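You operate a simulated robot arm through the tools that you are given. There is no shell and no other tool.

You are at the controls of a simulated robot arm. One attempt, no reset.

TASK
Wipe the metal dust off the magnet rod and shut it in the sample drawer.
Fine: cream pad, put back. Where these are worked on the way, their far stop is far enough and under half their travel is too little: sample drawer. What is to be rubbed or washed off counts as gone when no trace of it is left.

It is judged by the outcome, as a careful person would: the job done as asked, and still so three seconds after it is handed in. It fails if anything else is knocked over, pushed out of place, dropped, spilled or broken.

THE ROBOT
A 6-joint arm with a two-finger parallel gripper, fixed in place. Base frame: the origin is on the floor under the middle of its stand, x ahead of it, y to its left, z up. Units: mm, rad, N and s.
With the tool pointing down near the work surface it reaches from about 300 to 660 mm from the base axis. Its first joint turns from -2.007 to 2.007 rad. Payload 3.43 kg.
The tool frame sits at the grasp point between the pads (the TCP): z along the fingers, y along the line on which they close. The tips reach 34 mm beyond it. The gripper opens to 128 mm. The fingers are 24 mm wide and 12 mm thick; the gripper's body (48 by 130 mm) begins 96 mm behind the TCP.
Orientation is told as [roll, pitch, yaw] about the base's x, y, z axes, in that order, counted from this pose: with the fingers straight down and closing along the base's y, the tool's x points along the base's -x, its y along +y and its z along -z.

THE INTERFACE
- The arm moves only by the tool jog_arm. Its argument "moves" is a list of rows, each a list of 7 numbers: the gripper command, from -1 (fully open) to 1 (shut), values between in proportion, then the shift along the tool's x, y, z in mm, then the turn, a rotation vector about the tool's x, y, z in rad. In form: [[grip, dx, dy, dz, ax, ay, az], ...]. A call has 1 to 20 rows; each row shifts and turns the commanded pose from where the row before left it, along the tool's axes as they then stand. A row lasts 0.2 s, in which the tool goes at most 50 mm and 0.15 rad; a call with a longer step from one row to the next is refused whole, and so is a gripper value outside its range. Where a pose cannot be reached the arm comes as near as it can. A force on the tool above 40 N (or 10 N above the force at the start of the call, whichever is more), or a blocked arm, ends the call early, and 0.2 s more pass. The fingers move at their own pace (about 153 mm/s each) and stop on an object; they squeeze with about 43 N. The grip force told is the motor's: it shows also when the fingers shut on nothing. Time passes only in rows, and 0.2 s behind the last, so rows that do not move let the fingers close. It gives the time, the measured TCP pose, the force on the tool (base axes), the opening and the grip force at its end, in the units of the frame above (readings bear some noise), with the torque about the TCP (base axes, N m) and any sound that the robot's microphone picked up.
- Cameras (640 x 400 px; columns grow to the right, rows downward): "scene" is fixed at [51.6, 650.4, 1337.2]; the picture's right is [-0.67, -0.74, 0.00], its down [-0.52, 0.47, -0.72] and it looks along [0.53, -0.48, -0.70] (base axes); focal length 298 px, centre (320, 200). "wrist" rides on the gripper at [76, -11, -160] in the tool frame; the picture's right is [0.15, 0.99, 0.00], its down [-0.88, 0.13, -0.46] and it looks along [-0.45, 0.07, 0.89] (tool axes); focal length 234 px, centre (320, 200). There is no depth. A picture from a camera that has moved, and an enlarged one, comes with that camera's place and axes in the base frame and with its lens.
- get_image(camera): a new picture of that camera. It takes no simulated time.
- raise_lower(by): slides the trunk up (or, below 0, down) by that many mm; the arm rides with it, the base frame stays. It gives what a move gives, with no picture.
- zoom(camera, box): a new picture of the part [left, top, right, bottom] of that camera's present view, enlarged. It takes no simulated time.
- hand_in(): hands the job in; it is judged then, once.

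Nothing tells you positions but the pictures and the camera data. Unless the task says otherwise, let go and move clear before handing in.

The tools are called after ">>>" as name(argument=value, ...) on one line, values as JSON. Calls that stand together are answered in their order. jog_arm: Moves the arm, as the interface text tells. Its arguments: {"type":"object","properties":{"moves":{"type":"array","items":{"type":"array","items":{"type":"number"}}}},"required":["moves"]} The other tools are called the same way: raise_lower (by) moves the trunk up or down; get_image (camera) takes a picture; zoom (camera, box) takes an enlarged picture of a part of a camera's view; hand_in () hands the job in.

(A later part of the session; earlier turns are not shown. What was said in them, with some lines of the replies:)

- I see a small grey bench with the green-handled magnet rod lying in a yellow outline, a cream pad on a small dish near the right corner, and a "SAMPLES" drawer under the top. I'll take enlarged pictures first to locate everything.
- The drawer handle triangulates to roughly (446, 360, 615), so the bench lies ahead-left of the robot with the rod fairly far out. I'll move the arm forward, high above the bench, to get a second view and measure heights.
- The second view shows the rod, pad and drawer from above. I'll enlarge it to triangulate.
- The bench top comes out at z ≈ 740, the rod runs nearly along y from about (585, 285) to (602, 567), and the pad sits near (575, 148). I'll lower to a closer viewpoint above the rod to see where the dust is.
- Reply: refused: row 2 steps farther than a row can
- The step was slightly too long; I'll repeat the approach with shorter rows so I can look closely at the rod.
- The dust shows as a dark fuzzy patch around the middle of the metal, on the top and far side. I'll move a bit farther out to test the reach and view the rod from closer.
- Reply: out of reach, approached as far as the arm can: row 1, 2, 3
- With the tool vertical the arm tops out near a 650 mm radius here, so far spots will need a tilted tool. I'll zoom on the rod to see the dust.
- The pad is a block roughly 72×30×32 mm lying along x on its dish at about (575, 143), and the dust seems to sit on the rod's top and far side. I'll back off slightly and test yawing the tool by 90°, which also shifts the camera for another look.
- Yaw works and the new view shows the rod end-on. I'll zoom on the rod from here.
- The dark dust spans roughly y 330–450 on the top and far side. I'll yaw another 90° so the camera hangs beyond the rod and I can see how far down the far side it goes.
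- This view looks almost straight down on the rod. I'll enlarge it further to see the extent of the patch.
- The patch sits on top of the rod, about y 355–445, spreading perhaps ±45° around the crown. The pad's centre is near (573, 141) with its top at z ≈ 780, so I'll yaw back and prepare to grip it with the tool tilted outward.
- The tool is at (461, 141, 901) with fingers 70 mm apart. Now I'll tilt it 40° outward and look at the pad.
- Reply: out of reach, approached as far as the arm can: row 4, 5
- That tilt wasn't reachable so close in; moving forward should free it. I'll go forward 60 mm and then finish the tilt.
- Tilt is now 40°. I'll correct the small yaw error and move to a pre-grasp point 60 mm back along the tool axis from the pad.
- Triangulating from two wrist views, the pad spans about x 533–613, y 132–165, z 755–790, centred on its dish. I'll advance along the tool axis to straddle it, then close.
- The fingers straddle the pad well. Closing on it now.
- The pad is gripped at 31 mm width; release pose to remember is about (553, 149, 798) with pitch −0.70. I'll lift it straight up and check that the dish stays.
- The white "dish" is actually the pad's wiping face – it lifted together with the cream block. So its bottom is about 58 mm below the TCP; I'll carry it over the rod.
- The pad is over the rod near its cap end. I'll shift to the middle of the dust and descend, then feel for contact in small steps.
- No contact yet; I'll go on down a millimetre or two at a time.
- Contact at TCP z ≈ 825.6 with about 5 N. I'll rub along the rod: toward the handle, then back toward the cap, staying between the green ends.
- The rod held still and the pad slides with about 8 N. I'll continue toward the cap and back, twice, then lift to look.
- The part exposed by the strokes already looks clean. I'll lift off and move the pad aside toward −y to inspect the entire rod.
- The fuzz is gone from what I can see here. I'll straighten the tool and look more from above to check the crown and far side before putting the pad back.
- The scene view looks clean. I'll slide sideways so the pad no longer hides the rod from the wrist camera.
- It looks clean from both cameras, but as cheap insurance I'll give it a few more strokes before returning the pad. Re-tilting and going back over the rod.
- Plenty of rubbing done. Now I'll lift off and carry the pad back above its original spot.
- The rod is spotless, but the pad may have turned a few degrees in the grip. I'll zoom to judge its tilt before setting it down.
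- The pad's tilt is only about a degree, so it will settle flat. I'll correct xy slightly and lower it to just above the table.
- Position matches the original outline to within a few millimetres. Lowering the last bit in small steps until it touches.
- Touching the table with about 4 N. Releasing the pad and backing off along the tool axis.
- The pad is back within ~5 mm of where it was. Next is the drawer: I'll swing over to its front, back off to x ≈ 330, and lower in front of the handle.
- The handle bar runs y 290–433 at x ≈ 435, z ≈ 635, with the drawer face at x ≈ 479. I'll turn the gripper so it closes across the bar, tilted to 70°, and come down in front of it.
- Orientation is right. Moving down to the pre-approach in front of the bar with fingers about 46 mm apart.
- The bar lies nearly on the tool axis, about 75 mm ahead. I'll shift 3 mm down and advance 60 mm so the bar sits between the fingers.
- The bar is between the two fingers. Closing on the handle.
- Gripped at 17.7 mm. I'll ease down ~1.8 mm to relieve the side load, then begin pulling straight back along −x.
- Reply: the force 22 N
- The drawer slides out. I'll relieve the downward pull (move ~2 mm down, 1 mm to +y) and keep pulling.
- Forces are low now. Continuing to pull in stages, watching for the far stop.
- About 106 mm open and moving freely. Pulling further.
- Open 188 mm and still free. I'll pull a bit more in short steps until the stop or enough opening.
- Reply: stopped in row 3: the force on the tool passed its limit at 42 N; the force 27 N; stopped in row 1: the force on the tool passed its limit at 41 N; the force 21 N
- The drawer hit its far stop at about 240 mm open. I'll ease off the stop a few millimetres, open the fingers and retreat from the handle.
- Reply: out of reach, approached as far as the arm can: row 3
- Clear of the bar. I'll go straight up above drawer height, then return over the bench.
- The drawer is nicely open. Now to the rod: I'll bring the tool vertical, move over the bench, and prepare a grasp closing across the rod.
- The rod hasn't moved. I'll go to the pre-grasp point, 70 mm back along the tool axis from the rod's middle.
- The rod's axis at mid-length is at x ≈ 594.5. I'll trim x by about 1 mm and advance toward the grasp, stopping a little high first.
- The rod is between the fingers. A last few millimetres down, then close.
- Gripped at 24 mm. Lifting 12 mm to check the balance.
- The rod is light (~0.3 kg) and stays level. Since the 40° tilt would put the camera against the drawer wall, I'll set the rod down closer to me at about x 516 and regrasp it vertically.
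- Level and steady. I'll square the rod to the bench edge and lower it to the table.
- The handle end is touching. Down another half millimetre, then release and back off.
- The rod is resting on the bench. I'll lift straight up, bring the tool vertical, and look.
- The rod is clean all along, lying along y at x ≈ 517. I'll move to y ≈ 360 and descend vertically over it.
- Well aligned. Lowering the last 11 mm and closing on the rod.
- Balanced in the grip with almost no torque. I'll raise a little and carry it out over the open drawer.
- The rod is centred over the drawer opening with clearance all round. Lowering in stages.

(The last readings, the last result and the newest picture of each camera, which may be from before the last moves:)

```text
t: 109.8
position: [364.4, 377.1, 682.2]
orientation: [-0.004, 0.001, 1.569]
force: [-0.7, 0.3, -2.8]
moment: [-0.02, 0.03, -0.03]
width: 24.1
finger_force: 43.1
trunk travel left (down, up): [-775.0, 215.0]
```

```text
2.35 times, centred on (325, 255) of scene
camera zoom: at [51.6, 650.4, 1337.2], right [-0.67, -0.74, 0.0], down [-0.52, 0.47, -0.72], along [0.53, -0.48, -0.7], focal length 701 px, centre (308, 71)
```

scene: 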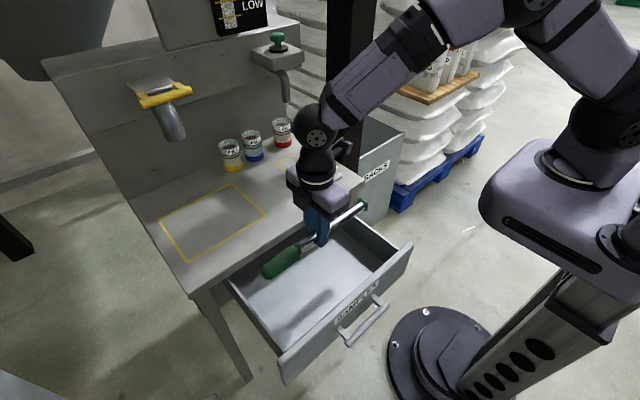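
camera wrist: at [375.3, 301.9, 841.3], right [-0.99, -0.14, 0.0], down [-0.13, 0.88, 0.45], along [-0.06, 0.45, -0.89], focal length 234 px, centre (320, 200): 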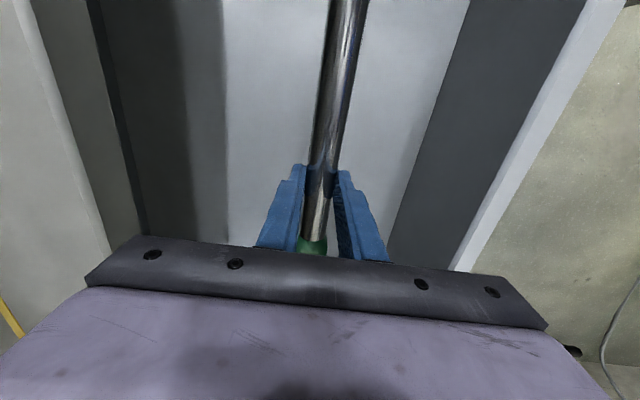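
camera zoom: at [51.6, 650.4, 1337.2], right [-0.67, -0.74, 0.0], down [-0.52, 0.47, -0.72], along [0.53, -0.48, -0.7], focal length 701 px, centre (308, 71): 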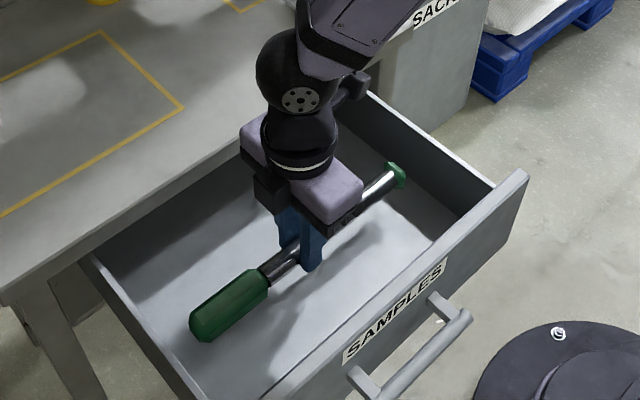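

The floor of the drawer works out near z ≈ 581–587, so contact is expected at TCP z ≈ 620. Lowering to just above, then feeling.

>>> jog_arm(moves=[[1, 0, 0, 25, 0, 0, 0], [1, 0, 0, 20, 0, 0, 0], [1, 0, 0, 5, 0, 0, 0], [1, 0, 0, 0, 0, 0, 0]])

>>> jog_arm(moves=[[1, 0, 0, 2, 0, 0, 0], [1, 0, 0, 0, 0, 0, 0]])

>>> jog_arm(moves=[[1, 0, 0, 2, 0, 0, 0], [1, 0, 0, 0, 0, 0, 0]])

>>> zoom(camera="scene", box=[220, 170, 430, 340])

```text
t: 110.8
position: [364.1, 377.9, 632.2]
orientation: [-0.003, 0.001, 1.57]
force: [0.4, 0.4, -2.7]
moment: [-0.03, 0.02, 0.01]
width: 24.0
finger_force: 43.1
trunk travel left (down, up): [-775.0, 215.0]
```

```text
t: 111.4
position: [364.1, 377.8, 629.8]
orientation: [-0.004, 0.001, 1.57]
force: [0.0, 0.3, -3.4]
moment: [-0.04, -0.01, 0.02]
width: 24.0
finger_force: 43.7
trunk travel left (down, up): [-775.0, 215.0]
```

```text
t: 112.0
position: [364.8, 377.2, 627.2]
orientation: [-0.003, 0.002, 1.57]
force: [0.2, 0.2, -2.7]
moment: [-0.04, 0.02, -0.03]
width: 24.3
finger_force: 43.1
trunk travel left (down, up): [-775.0, 215.0]
```

```text
2.35 times, centred on (325, 255) of scene
camera zoom: at [51.6, 650.4, 1337.2], right [-0.67, -0.74, 0.0], down [-0.52, 0.47, -0.72], along [0.53, -0.48, -0.7], focal length 701 px, centre (308, 71)
```

zoom: 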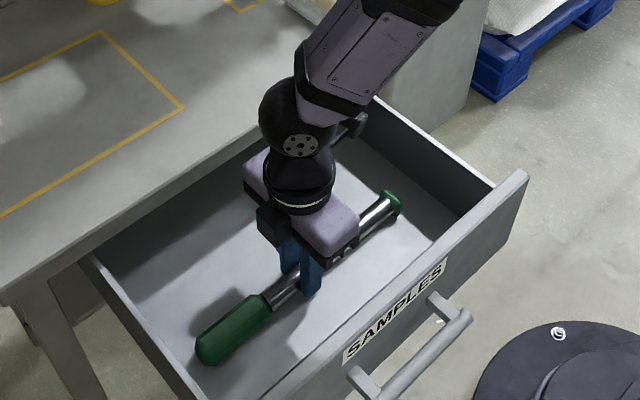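

>>> jog_arm(moves=[[1, 0, 0, 2, 0, 0, 0], [1, 0, 0, 0, 0, 0, 0]])

>>> jog_arm(moves=[[1, 0, 0, 1.5, 0, 0, 0], [1, 0, 0, 0, 0, 0, 0]])

>>> jog_arm(moves=[[1, 0, 0, 1.5, 0, 0, 0], [1, 0, 0, 0, 0, 0, 0]])

```text
t: 112.6
position: [364.8, 378.2, 625.9]
orientation: [-0.004, 0.0, 1.567]
force: [-0.8, -0.2, 3.0]
moment: [-0.18, 0.14, 0.03]
width: 24.3
finger_force: 42.7
trunk travel left (down, up): [-775.0, 215.0]
```

```text
t: 113.2
position: [364.2, 377.5, 626.2]
orientation: [-0.006, -0.002, 1.569]
force: [-2.3, -1.1, 18.7]
moment: [-1.12, 0.1, 0.02]
width: 24.1
finger_force: 42.9
trunk travel left (down, up): [-775.0, 215.0]
```

```text
t: 113.8
position: [364.9, 378.3, 625.3]
orientation: [-0.006, -0.003, 1.569]
force: [-1.5, -4.0, 32.5]
moment: [-0.49, 0.03, 0.02]
width: 24.2
finger_force: 42.7
trunk travel left (down, up): [-775.0, 215.0]
```

Firm contact with the drawer floor. I'll ease up ~2.5 mm to unload, then release.

>>> jog_arm(moves=[[1, 0, 0, -2.5, 0, 0, 0], [1, 0, 0, 0, 0, 0, 0]])

>>> jog_arm(moves=[[0.5, 0, 0, 0, 0, 0, 0], [0.1, 0, 0, 0, 0, 0, 0], [0.1, 0, 0, 0, 0, 0, 0]])

>>> zoom(camera="scene", box=[220, 170, 430, 340])

>>> get_image(camera="wrist")

```text
t: 114.4
position: [364.5, 377.9, 625.5]
orientation: [-0.008, -0.005, 1.568]
force: [1.0, 1.4, 12.9]
moment: [1.21, -0.1, 0.02]
width: 24.0
finger_force: 43.3
trunk travel left (down, up): [-775.0, 215.0]
```

```text
t: 115.2
position: [364.7, 377.8, 624.7]
orientation: [-0.004, 0.002, 1.568]
force: [-0.7, -0.9, -0.7]
moment: [-0.01, 0.01, 0.0]
width: 57.7
finger_force: 0.1
trunk travel left (down, up): [-775.0, 215.0]
```

```text
2.35 times, centred on (325, 255) of scene
camera zoom: at [51.6, 650.4, 1337.2], right [-0.67, -0.74, 0.0], down [-0.52, 0.47, -0.72], along [0.53, -0.48, -0.7], focal length 701 px, centre (308, 71)
```

zoom: 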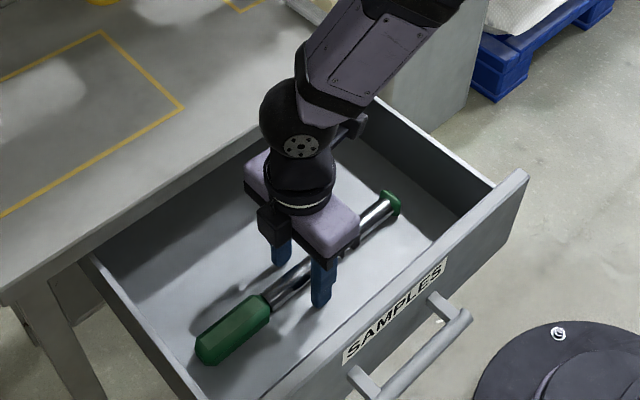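

```text
taken
camera wrist: at [375.4, 301.5, 784.2], right [-0.99, -0.14, 0.0], down [-0.13, 0.88, 0.45], along [-0.06, 0.45, -0.89], focal length 234 px, centre (320, 200)
```

wrist: 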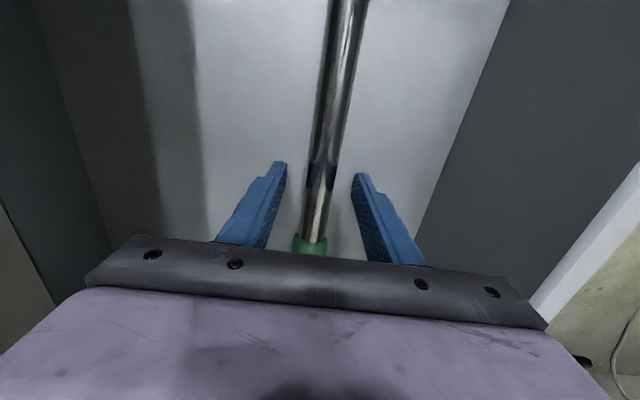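

The rod lies in the drawer. I'll raise straight up out of it and check it stays put.

>>> jog_arm(moves=[[0.1, 0, 0, -15, 0, 0, 0], [0.1, 0, 0, -40, 0, 0, 0], [0.1, 0, 0, -40, 0, 0, 0], [0.1, 0, 0, -40, 0, 0, 0], [0.1, 0, 0, -40, 0, 0, 0], [0.1, 0, 0, -45, 0, 0, 0], [0.1, 0, 0, 0, 0, 0, 0]])

>>> zoom(camera="scene", box=[220, 170, 430, 340])

>>> get_image(camera="wrist")

```text
t: 116.8
position: [367.9, 378.6, 842.6]
orientation: [-0.003, 0.001, 1.568]
force: [-0.4, -0.5, 0.3]
moment: [0.02, -0.02, -0.02]
width: 57.5
finger_force: 0.1
trunk travel left (down, up): [-775.0, 215.0]
```

```text
2.35 times, centred on (325, 255) of scene
camera zoom: at [51.6, 650.4, 1337.2], right [-0.67, -0.74, 0.0], down [-0.52, 0.47, -0.72], along [0.53, -0.48, -0.7], focal length 701 px, centre (308, 71)
```

zoom: 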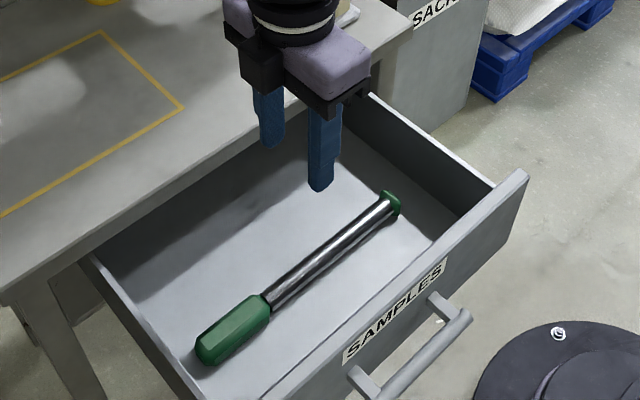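

```text
taken
camera wrist: at [378.1, 303.2, 1001.7], right [-0.99, -0.14, 0.0], down [-0.13, 0.88, 0.45], along [-0.06, 0.45, -0.89], focal length 234 px, centre (320, 200)
```

wrist: 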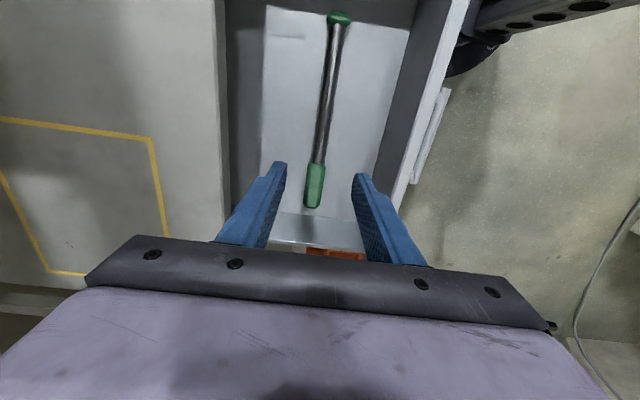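

The rod lies well clear of the drawer walls. Now I'll go back in front of the drawer and rotate to re-grip the handle for pushing it shut.

>>> jog_arm(moves=[[0.28, 1.7, 44, 0, 0, 0, 0], [0.28, 1.7, 44, 0, 0, 0, 0], [0.28, 1.7, 44, 0, 0, 0, 0], [0.28, 1.7, 44, 0, 0, 0, 0], [0.28, 1.7, 44, 0, 0, 0, 0], [0.28, 0, 0, 0, 0.1358, 0, 0], [0.28, 0, 0, 0, 0.1358, 0, 0], [0.28, 0, 0, 0, 0.1358, 0, 0], [0.28, 0, 0, 0, 0.1358, 0, 0], [0.28, 0, 0, 0, 0.1358, 0, 0], [0.28, 0, 0, 0, 0.1358, 0, 0], [0.28, 0, 0, 0, 0.1358, 0, 0], [0.28, 0, 0, 0, 0.1358, 0, 0], [0.28, 0, 0, 0, 0.1358, 0, 0], [0.28, 0, 0, 0, 0, 0, 0]])

>>> zoom(camera="scene", box=[240, 190, 240, 190])

>>> get_image(camera="wrist")

```text
t: 120.0
position: [144.3, 367.9, 843.6]
orientation: [-1.227, -0.001, 1.571]
force: [0.0, 0.0, 0.0]
moment: [-0.02, 0.0, 0.0]
width: 46.1
finger_force: 0.1
trunk travel left (down, up): [-775.0, 215.0]
```

```text
refused: the box must be [left, top, right, bottom]
```

```text
taken
camera wrist: at [-2.0, 293.7, 908.0], right [-0.33, -0.15, -0.93], down [-0.47, 0.88, 0.03], along [0.82, 0.45, -0.36], focal length 234 px, centre (320, 200)
```

wrist: 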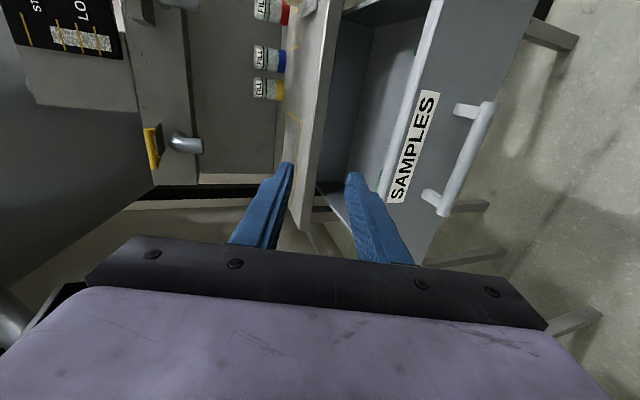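

>>> jog_arm(moves=[[0.28, 0, 35.5, 12.9, 0, 0, 0], [0.28, 0, 35.5, 12.9, 0, 0, 0], [0.28, 0, 35.5, 12.9, 0, 0, 0], [0.28, 0, 35.5, 12.9, 0, 0, 0], [0.28, 0, 35.5, 12.9, 0, 0, 0], [0.28, 0, 0, 0, 0, 0, 0]])

>>> get_image(camera="wrist")

>>> zoom(camera="scene", box=[280, 230, 480, 390])

```text
t: 121.4
position: [145.7, 368.0, 655.0]
orientation: [-1.225, 0.002, 1.568]
force: [0.2, 0.0, -1.1]
moment: [0.0, 0.0, 0.0]
width: 45.9
finger_force: 0.0
trunk travel left (down, up): [-775.0, 215.0]
```

```text
taken
camera wrist: at [-0.3, 293.2, 720.5], right [-0.33, -0.15, -0.93], down [-0.47, 0.88, 0.03], along [0.82, 0.45, -0.36], focal length 234 px, centre (320, 200)
```

wrist: 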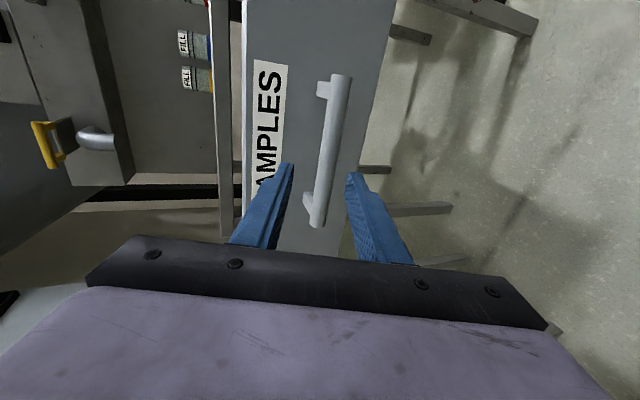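

```text
2.50 times, centred on (380, 310) of scene
camera zoom: at [51.6, 650.4, 1337.2], right [-0.67, -0.74, 0.0], down [-0.52, 0.47, -0.72], along [0.53, -0.48, -0.7], focal length 745 px, centre (170, -75)
```

zoom: 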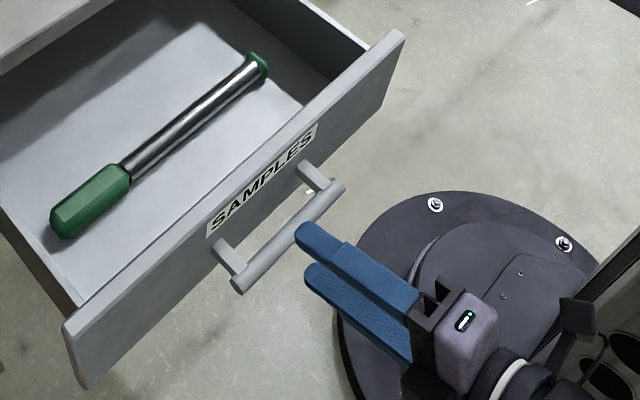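

Shift ~3.5 mm to align with the bar and advance 40 mm to take the handle again.

>>> jog_arm(moves=[[0.28, 0, 3.8, 0, 0, 0, 0], [0.28, 0, 0, 15, 0, 0, 0], [0.28, 0, 0, 15, 0, 0, 0], [0.28, 0, 0, 10, 0, 0, 0], [0.28, 0, 0, 0, 0, 0, 0]])

>>> zoom(camera="scene", box=[280, 230, 480, 390])

>>> get_image(camera="wrist")

```text
t: 122.6
position: [180.8, 368.8, 639.0]
orientation: [-1.225, 0.001, 1.57]
force: [-0.4, 0.0, 0.7]
moment: [-0.04, -0.02, 0.01]
width: 46.1
finger_force: 0.0
trunk travel left (down, up): [-775.0, 215.0]
```

```text
2.50 times, centred on (380, 310) of scene
camera zoom: at [51.6, 650.4, 1337.2], right [-0.67, -0.74, 0.0], down [-0.52, 0.47, -0.72], along [0.53, -0.48, -0.7], focal length 745 px, centre (170, -75)
```

zoom: 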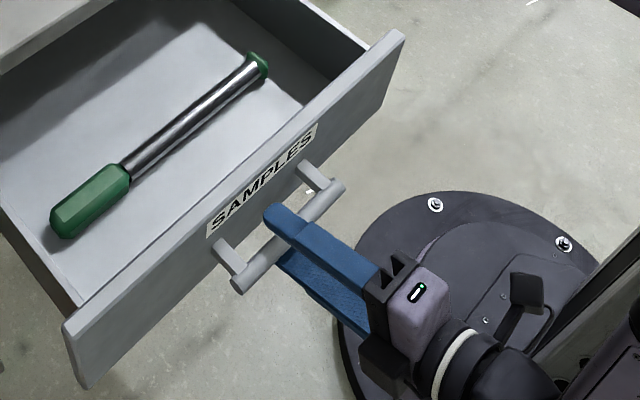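

```text
taken
camera wrist: at [35.0, 293.9, 702.6], right [-0.33, -0.15, -0.93], down [-0.47, 0.88, 0.03], along [0.82, 0.45, -0.36], focal length 234 px, centre (320, 200)
```

wrist: 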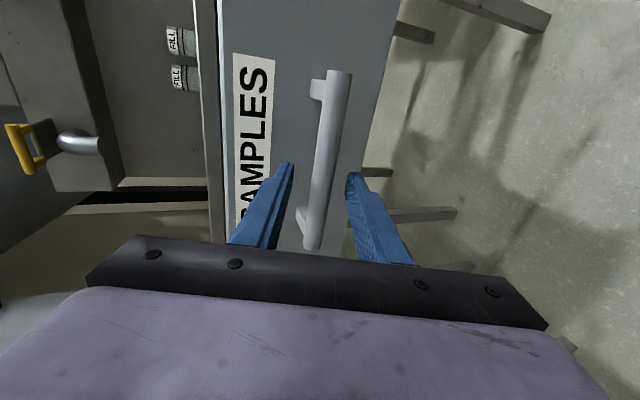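

>>> jog_arm(moves=[[0.28, 0, 1.5, 0, 0, 0, 0], [0.6, 0, 0, 0, 0, 0, 0], [1, 0, 0, 0, 0, 0, 0], [1, 0, 0, 0, 0, 0, 0]])

```text
t: 123.6
position: [180.4, 366.8, 637.7]
orientation: [-1.227, -0.001, 1.568]
force: [3.3, 1.9, 4.6]
moment: [-0.11, -0.15, -0.06]
width: 17.4
finger_force: 44.8
trunk travel left (down, up): [-775.0, 215.0]
```

Handle gripped with little load. Pushing the drawer in gently along +x.

>>> jog_arm(moves=[[1, 0, -1.7, 4.7, 0, 0, 0], [1, 0, -2.74, 7.52, 0, 0, 0], [1, 0, -2.74, 7.52, 0, 0, 0], [1, 0, -2.74, 7.52, 0, 0, 0], [1, 0, -2.74, 7.52, 0, 0, 0], [1, 0, -2.74, 7.52, 0, 0, 0], [1, 0, 0, 0, 0, 0, 0]])

>>> zoom(camera="scene", box=[210, 180, 450, 360])

```text
t: 125.2
position: [226.4, 368.5, 638.2]
orientation: [-1.228, 0.0, 1.57]
force: [0.4, 2.5, 3.8]
moment: [-0.11, -0.08, -0.27]
width: 17.9
finger_force: 44.9
trunk travel left (down, up): [-775.0, 215.0]
```

```text
2.22 times, centred on (330, 270) of scene
camera zoom: at [51.6, 650.4, 1337.2], right [-0.67, -0.74, 0.0], down [-0.52, 0.47, -0.72], along [0.53, -0.48, -0.7], focal length 662 px, centre (298, 44)
```

zoom: 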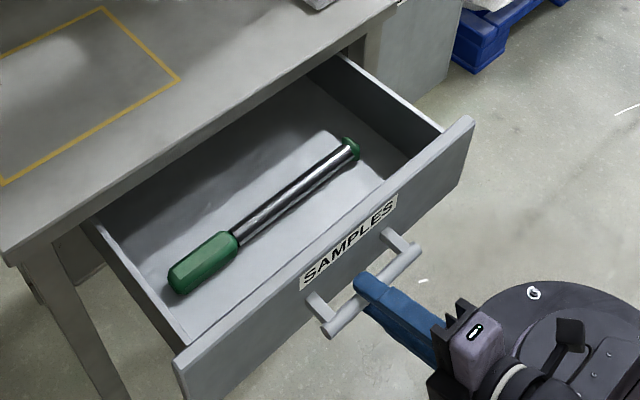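

The drawer moves freely and the rod rides along inside. Continuing to push.

>>> jog_arm(moves=[[1, 0, -3.08, 8.46, 0, 0, 0], [1, 0, -3.08, 8.46, 0, 0, 0], [1, 0, -3.08, 8.46, 0, 0, 0], [1, 0, -3.08, 8.46, 0, 0, 0], [1, 0, -3.08, 8.46, 0, 0, 0], [1, 0, -3.08, 8.46, 0, 0, 0], [1, 0, -3.08, 8.46, 0, 0, 0], [1, 0, 0, 0, 0, 0, 0]])

>>> jog_arm(moves=[[1, 0, -3.08, 8.46, 0, 0, 0], [1, 0, -3.08, 8.46, 0, 0, 0], [1, 0, -3.08, 8.46, 0, 0, 0], [1, 0, -3.08, 8.46, 0, 0, 0], [1, 0, -3.08, 8.46, 0, 0, 0], [1, 0, -3.08, 8.46, 0, 0, 0], [1, 0, 0, 0, 0, 0, 0]])

>>> zoom(camera="scene", box=[190, 160, 430, 340])

```text
t: 127.0
position: [289.4, 368.4, 636.4]
orientation: [-1.227, 0.002, 1.568]
force: [0.2, -1.8, -2.1]
moment: [0.08, 0.0, 0.54]
width: 17.6
finger_force: 44.8
trunk travel left (down, up): [-775.0, 215.0]
```

```text
t: 128.6
position: [342.2, 369.0, 636.6]
orientation: [-1.223, 0.002, 1.568]
force: [0.5, 0.7, -5.1]
moment: [0.21, 0.11, 0.21]
width: 17.9
finger_force: 44.7
trunk travel left (down, up): [-775.0, 215.0]
```

```text
2.22 times, centred on (310, 250) of scene
camera zoom: at [51.6, 650.4, 1337.2], right [-0.67, -0.74, 0.0], down [-0.52, 0.47, -0.72], along [0.53, -0.48, -0.7], focal length 662 px, centre (342, 89)
```

zoom: 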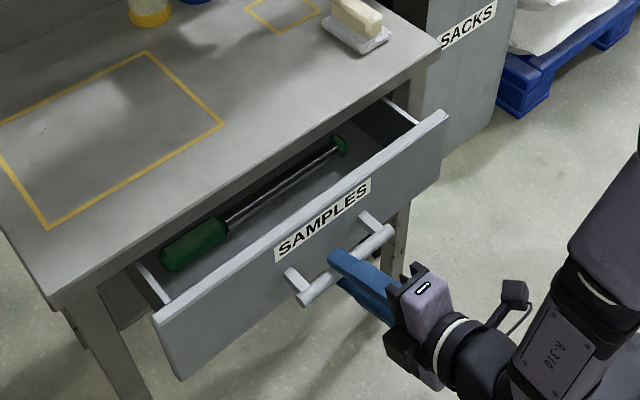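

>>> jog_arm(moves=[[1, 0, -3.08, 8.46, 0, 0, 0], [1, 0, -3.08, 8.46, 0, 0, 0], [1, 0, -3.08, 8.46, 0, 0, 0], [1, 0, -3.08, 8.46, 0, 0, 0], [1, 0, -3.08, 8.46, 0, 0, 0], [1, 0, -3.08, 8.46, 0, 0, 0], [1, 0, -3.08, 8.46, 0, 0, 0], [1, 0, 0, 0, 0, 0, 0]])

>>> jog_arm(moves=[[1, 0, -1.37, 3.76, 0, 0, 0], [1, 0, -1.37, 3.76, 0, 0, 0], [1, 0, 0, 0, 0, 0, 0]])

>>> zoom(camera="scene", box=[190, 160, 430, 340])

```text
t: 130.4
position: [406.4, 367.6, 637.5]
orientation: [-1.227, 0.0, 1.567]
force: [1.2, -4.9, 7.0]
moment: [0.04, -0.14, 0.42]
width: 17.8
finger_force: 45.4
trunk travel left (down, up): [-775.0, 215.0]
```

```text
t: 131.2
position: [414.0, 369.0, 637.3]
orientation: [-1.225, 0.0, 1.57]
force: [-2.4, -1.5, 2.7]
moment: [-0.03, 0.04, -0.44]
width: 17.9
finger_force: 44.8
trunk travel left (down, up): [-775.0, 215.0]
```

```text
2.22 times, centred on (310, 250) of scene
camera zoom: at [51.6, 650.4, 1337.2], right [-0.67, -0.74, 0.0], down [-0.52, 0.47, -0.72], along [0.53, -0.48, -0.7], focal length 662 px, centre (342, 89)
```

zoom: 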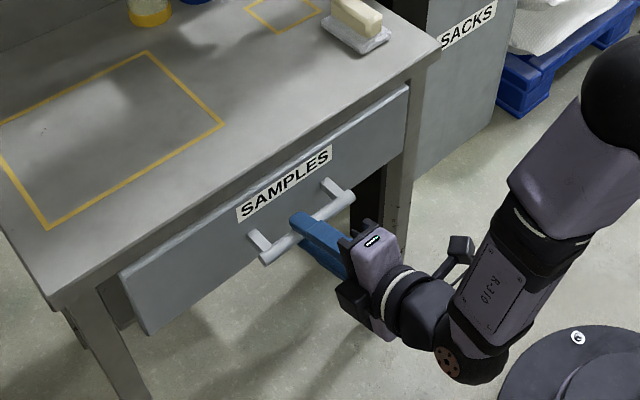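

Nearly shut. Pushing the last centimetre in small steps until it meets its stop.

>>> jog_arm(moves=[[1, 0, -1.03, 2.82, 0, 0, 0], [1, 0, -1.03, 2.82, 0, 0, 0], [1, 0, 0, 0, 0, 0, 0]])

>>> jog_arm(moves=[[1, 0, -0.68, 1.88, 0, 0, 0], [1, 0, 0, 0, 0, 0, 0]])

>>> jog_arm(moves=[[1, 0, -0.68, 1.88, 0, 0, 0], [1, 0, 0, 0, 0, 0, 0]])

>>> jog_arm(moves=[[1, 0, -0.68, 1.88, 0, 0, 0], [1, 0, 0, 0, 0, 0, 0]])

>>> zoom(camera="scene", box=[190, 160, 430, 340])

```text
t: 132.0
position: [420.7, 369.3, 636.2]
orientation: [-1.224, 0.0, 1.572]
force: [-2.7, 4.2, -2.1]
moment: [0.07, 0.12, -0.35]
width: 17.8
finger_force: 45.1
trunk travel left (down, up): [-775.0, 215.0]
```

```text
t: 132.6
position: [420.3, 368.9, 636.6]
orientation: [-1.226, 0.001, 1.57]
force: [-20.3, 4.3, -2.1]
moment: [0.04, 0.24, -0.74]
width: 17.9
finger_force: 44.4
trunk travel left (down, up): [-775.0, 215.0]
```

```text
t: 133.4
position: [421.4, 368.1, 637.2]
orientation: [-1.222, 0.0, 1.573]
force: [-14.5, -2.3, 6.6]
moment: [0.07, 0.17, -0.49]
width: 17.7
finger_force: 45.1
trunk travel left (down, up): [-775.0, 215.0]
stopped in row 2: the force on the tool passed its limit at 40 N (the readings are from after the stop); the commanded pose is now the measured one
```

```text
t: 134.0
position: [420.3, 367.9, 637.6]
orientation: [-1.222, 0.002, 1.576]
force: [-37.6, -2.4, 9.4]
moment: [0.35, 0.12, -0.54]
width: 17.8
finger_force: 44.7
trunk travel left (down, up): [-775.0, 215.0]
```

```text
2.22 times, centred on (310, 250) of scene
camera zoom: at [51.6, 650.4, 1337.2], right [-0.67, -0.74, 0.0], down [-0.52, 0.47, -0.72], along [0.53, -0.48, -0.7], focal length 662 px, centre (342, 89)
```

zoom: 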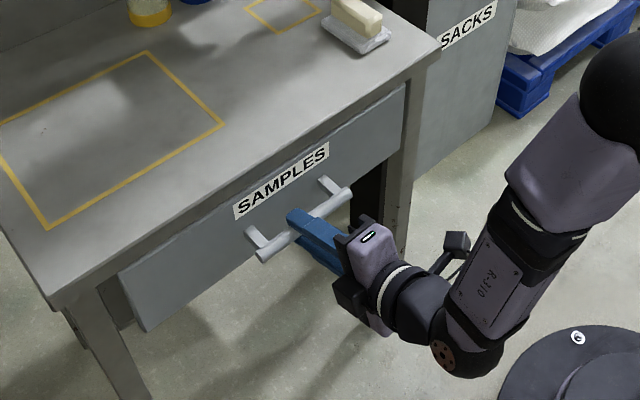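

The drawer hit its closed stop. I'll compare against the original closed picture before letting go.

>>> zoom(camera="scene", box=[200, 190, 360, 290])

```text
4.00 times, centred on (280, 240) of scene
camera zoom: at [51.6, 650.4, 1337.2], right [-0.67, -0.74, 0.0], down [-0.52, 0.47, -0.72], along [0.53, -0.48, -0.7], focal length 1192 px, centre (480, 40)
```

zoom: 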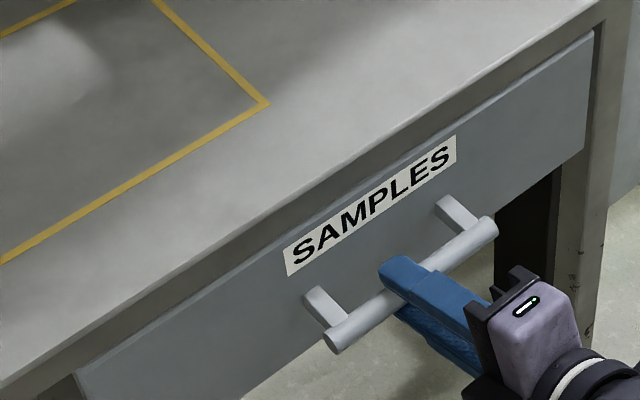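

The label and handle coincide exactly with the original closed position. Releasing the handle and backing away.

>>> jog_arm(moves=[[0.6, 0, 0, 0, 0, 0, 0], [0.28, 0, 0, 0, 0, 0, 0], [0.28, 0, 0, 0, 0, 0, 0]])

>>> zoom(camera="scene", box=[200, 190, 360, 290])

>>> get_image(camera="wrist")

```text
t: 134.8
position: [424.6, 368.4, 636.8]
orientation: [-1.221, 0.004, 1.572]
force: [-0.2, -1.0, 0.2]
moment: [0.02, 0.02, -0.02]
width: 45.8
finger_force: 0.1
trunk travel left (down, up): [-775.0, 215.0]
```

```text
4.00 times, centred on (280, 240) of scene
camera zoom: at [51.6, 650.4, 1337.2], right [-0.67, -0.74, 0.0], down [-0.52, 0.47, -0.72], along [0.53, -0.48, -0.7], focal length 1192 px, centre (480, 40)
```

zoom: 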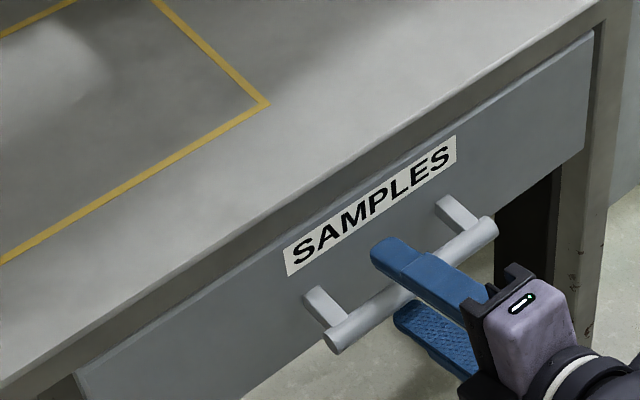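

```text
taken
camera wrist: at [278.4, 292.8, 701.2], right [-0.34, -0.15, -0.93], down [-0.47, 0.88, 0.03], along [0.81, 0.45, -0.37], focal length 234 px, centre (320, 200)
```

wrist: 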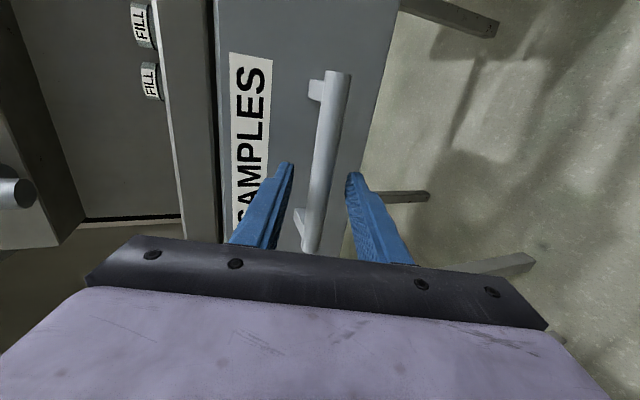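

Fingers are clear of the bar. Retreating along the tool axis.

>>> jog_arm(moves=[[0.28, 0, 0, -10, 0, 0, 0], [0.28, 0, 0, -20, 0, 0, 0], [0.28, 0, 0, -30, 0, 0, 0], [0.28, 0, 0, -40, 0, 0, 0], [0.28, 0, 0, -30, 0, 0, 0], [0.28, 0, 0, 0, 0, 0, 0]])

>>> get_image(camera="scene")

>>> zoom(camera="scene", box=[200, 190, 360, 290])

>>> zoom(camera="scene", box=[140, 100, 380, 250])

```text
t: 136.2
position: [304.0, 367.6, 681.0]
orientation: [-1.221, 0.002, 1.573]
force: [0.4, -0.7, 0.9]
moment: [0.0, 0.02, 0.03]
width: 46.0
finger_force: 0.0
trunk travel left (down, up): [-775.0, 215.0]
```

```text
taken
```

scene: 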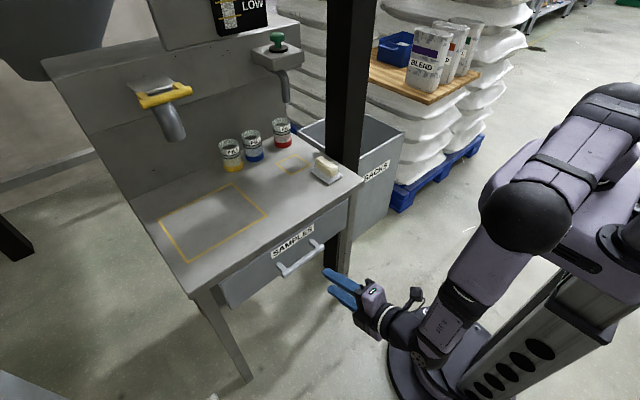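

```text
4.00 times, centred on (280, 240) of scene
camera zoom: at [51.6, 650.4, 1337.2], right [-0.67, -0.74, 0.0], down [-0.52, 0.47, -0.72], along [0.53, -0.48, -0.7], focal length 1192 px, centre (480, 40)
```

zoom: 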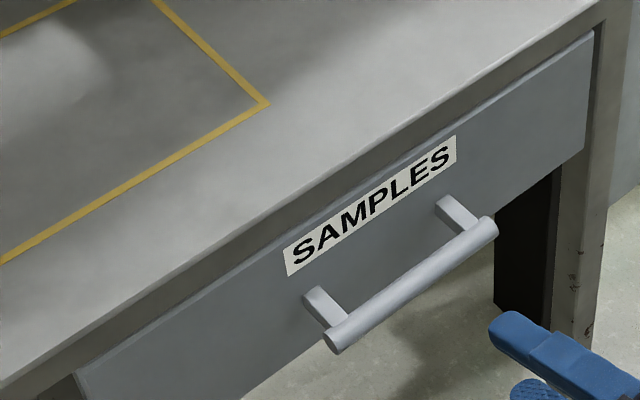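

```text
2.67 times, centred on (260, 175) of scene
camera zoom: at [51.6, 650.4, 1337.2], right [-0.67, -0.74, 0.0], down [-0.52, 0.47, -0.72], along [0.53, -0.48, -0.7], focal length 794 px, centre (480, 267)
```

zoom: 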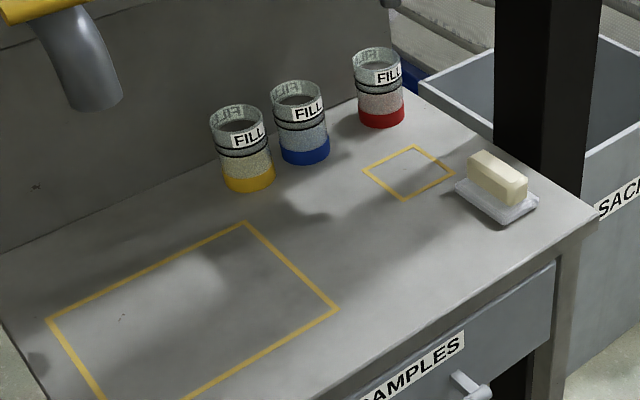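

The drawer is shut flush with the rod inside, the pad is back in its spot, the jars are untouched and the arm is clear of everything. The rod's metal showed no dust from either camera after wiping, so I'm handing in.

>>> hand_in()

```text
The job is handed in.
```

The magnet rod is wiped clean and shut in the sample drawer, and the job is handed in.

- **Rod:** I rubbed the metal part with the pad in several passes along its length. Afterwards neither camera showed any dust on the top or sides; I did not look at the underside.
- **Drawer:** I opened it to its far stop, about 240 mm, laid the rod on the floor of the drawer and pushed it back until it met its closed stop. In the final picture it matches its starting position.
- **Cream pad:** it is back in its spot, about 5 mm off from where it started.
- **Everything else:** the jars and the rest of the bench look unchanged, and the arm is clear of the drawer and bench.

On the way I set the rod down once nearer the front of the bench so I could pick it up again with the gripper pointing straight down.
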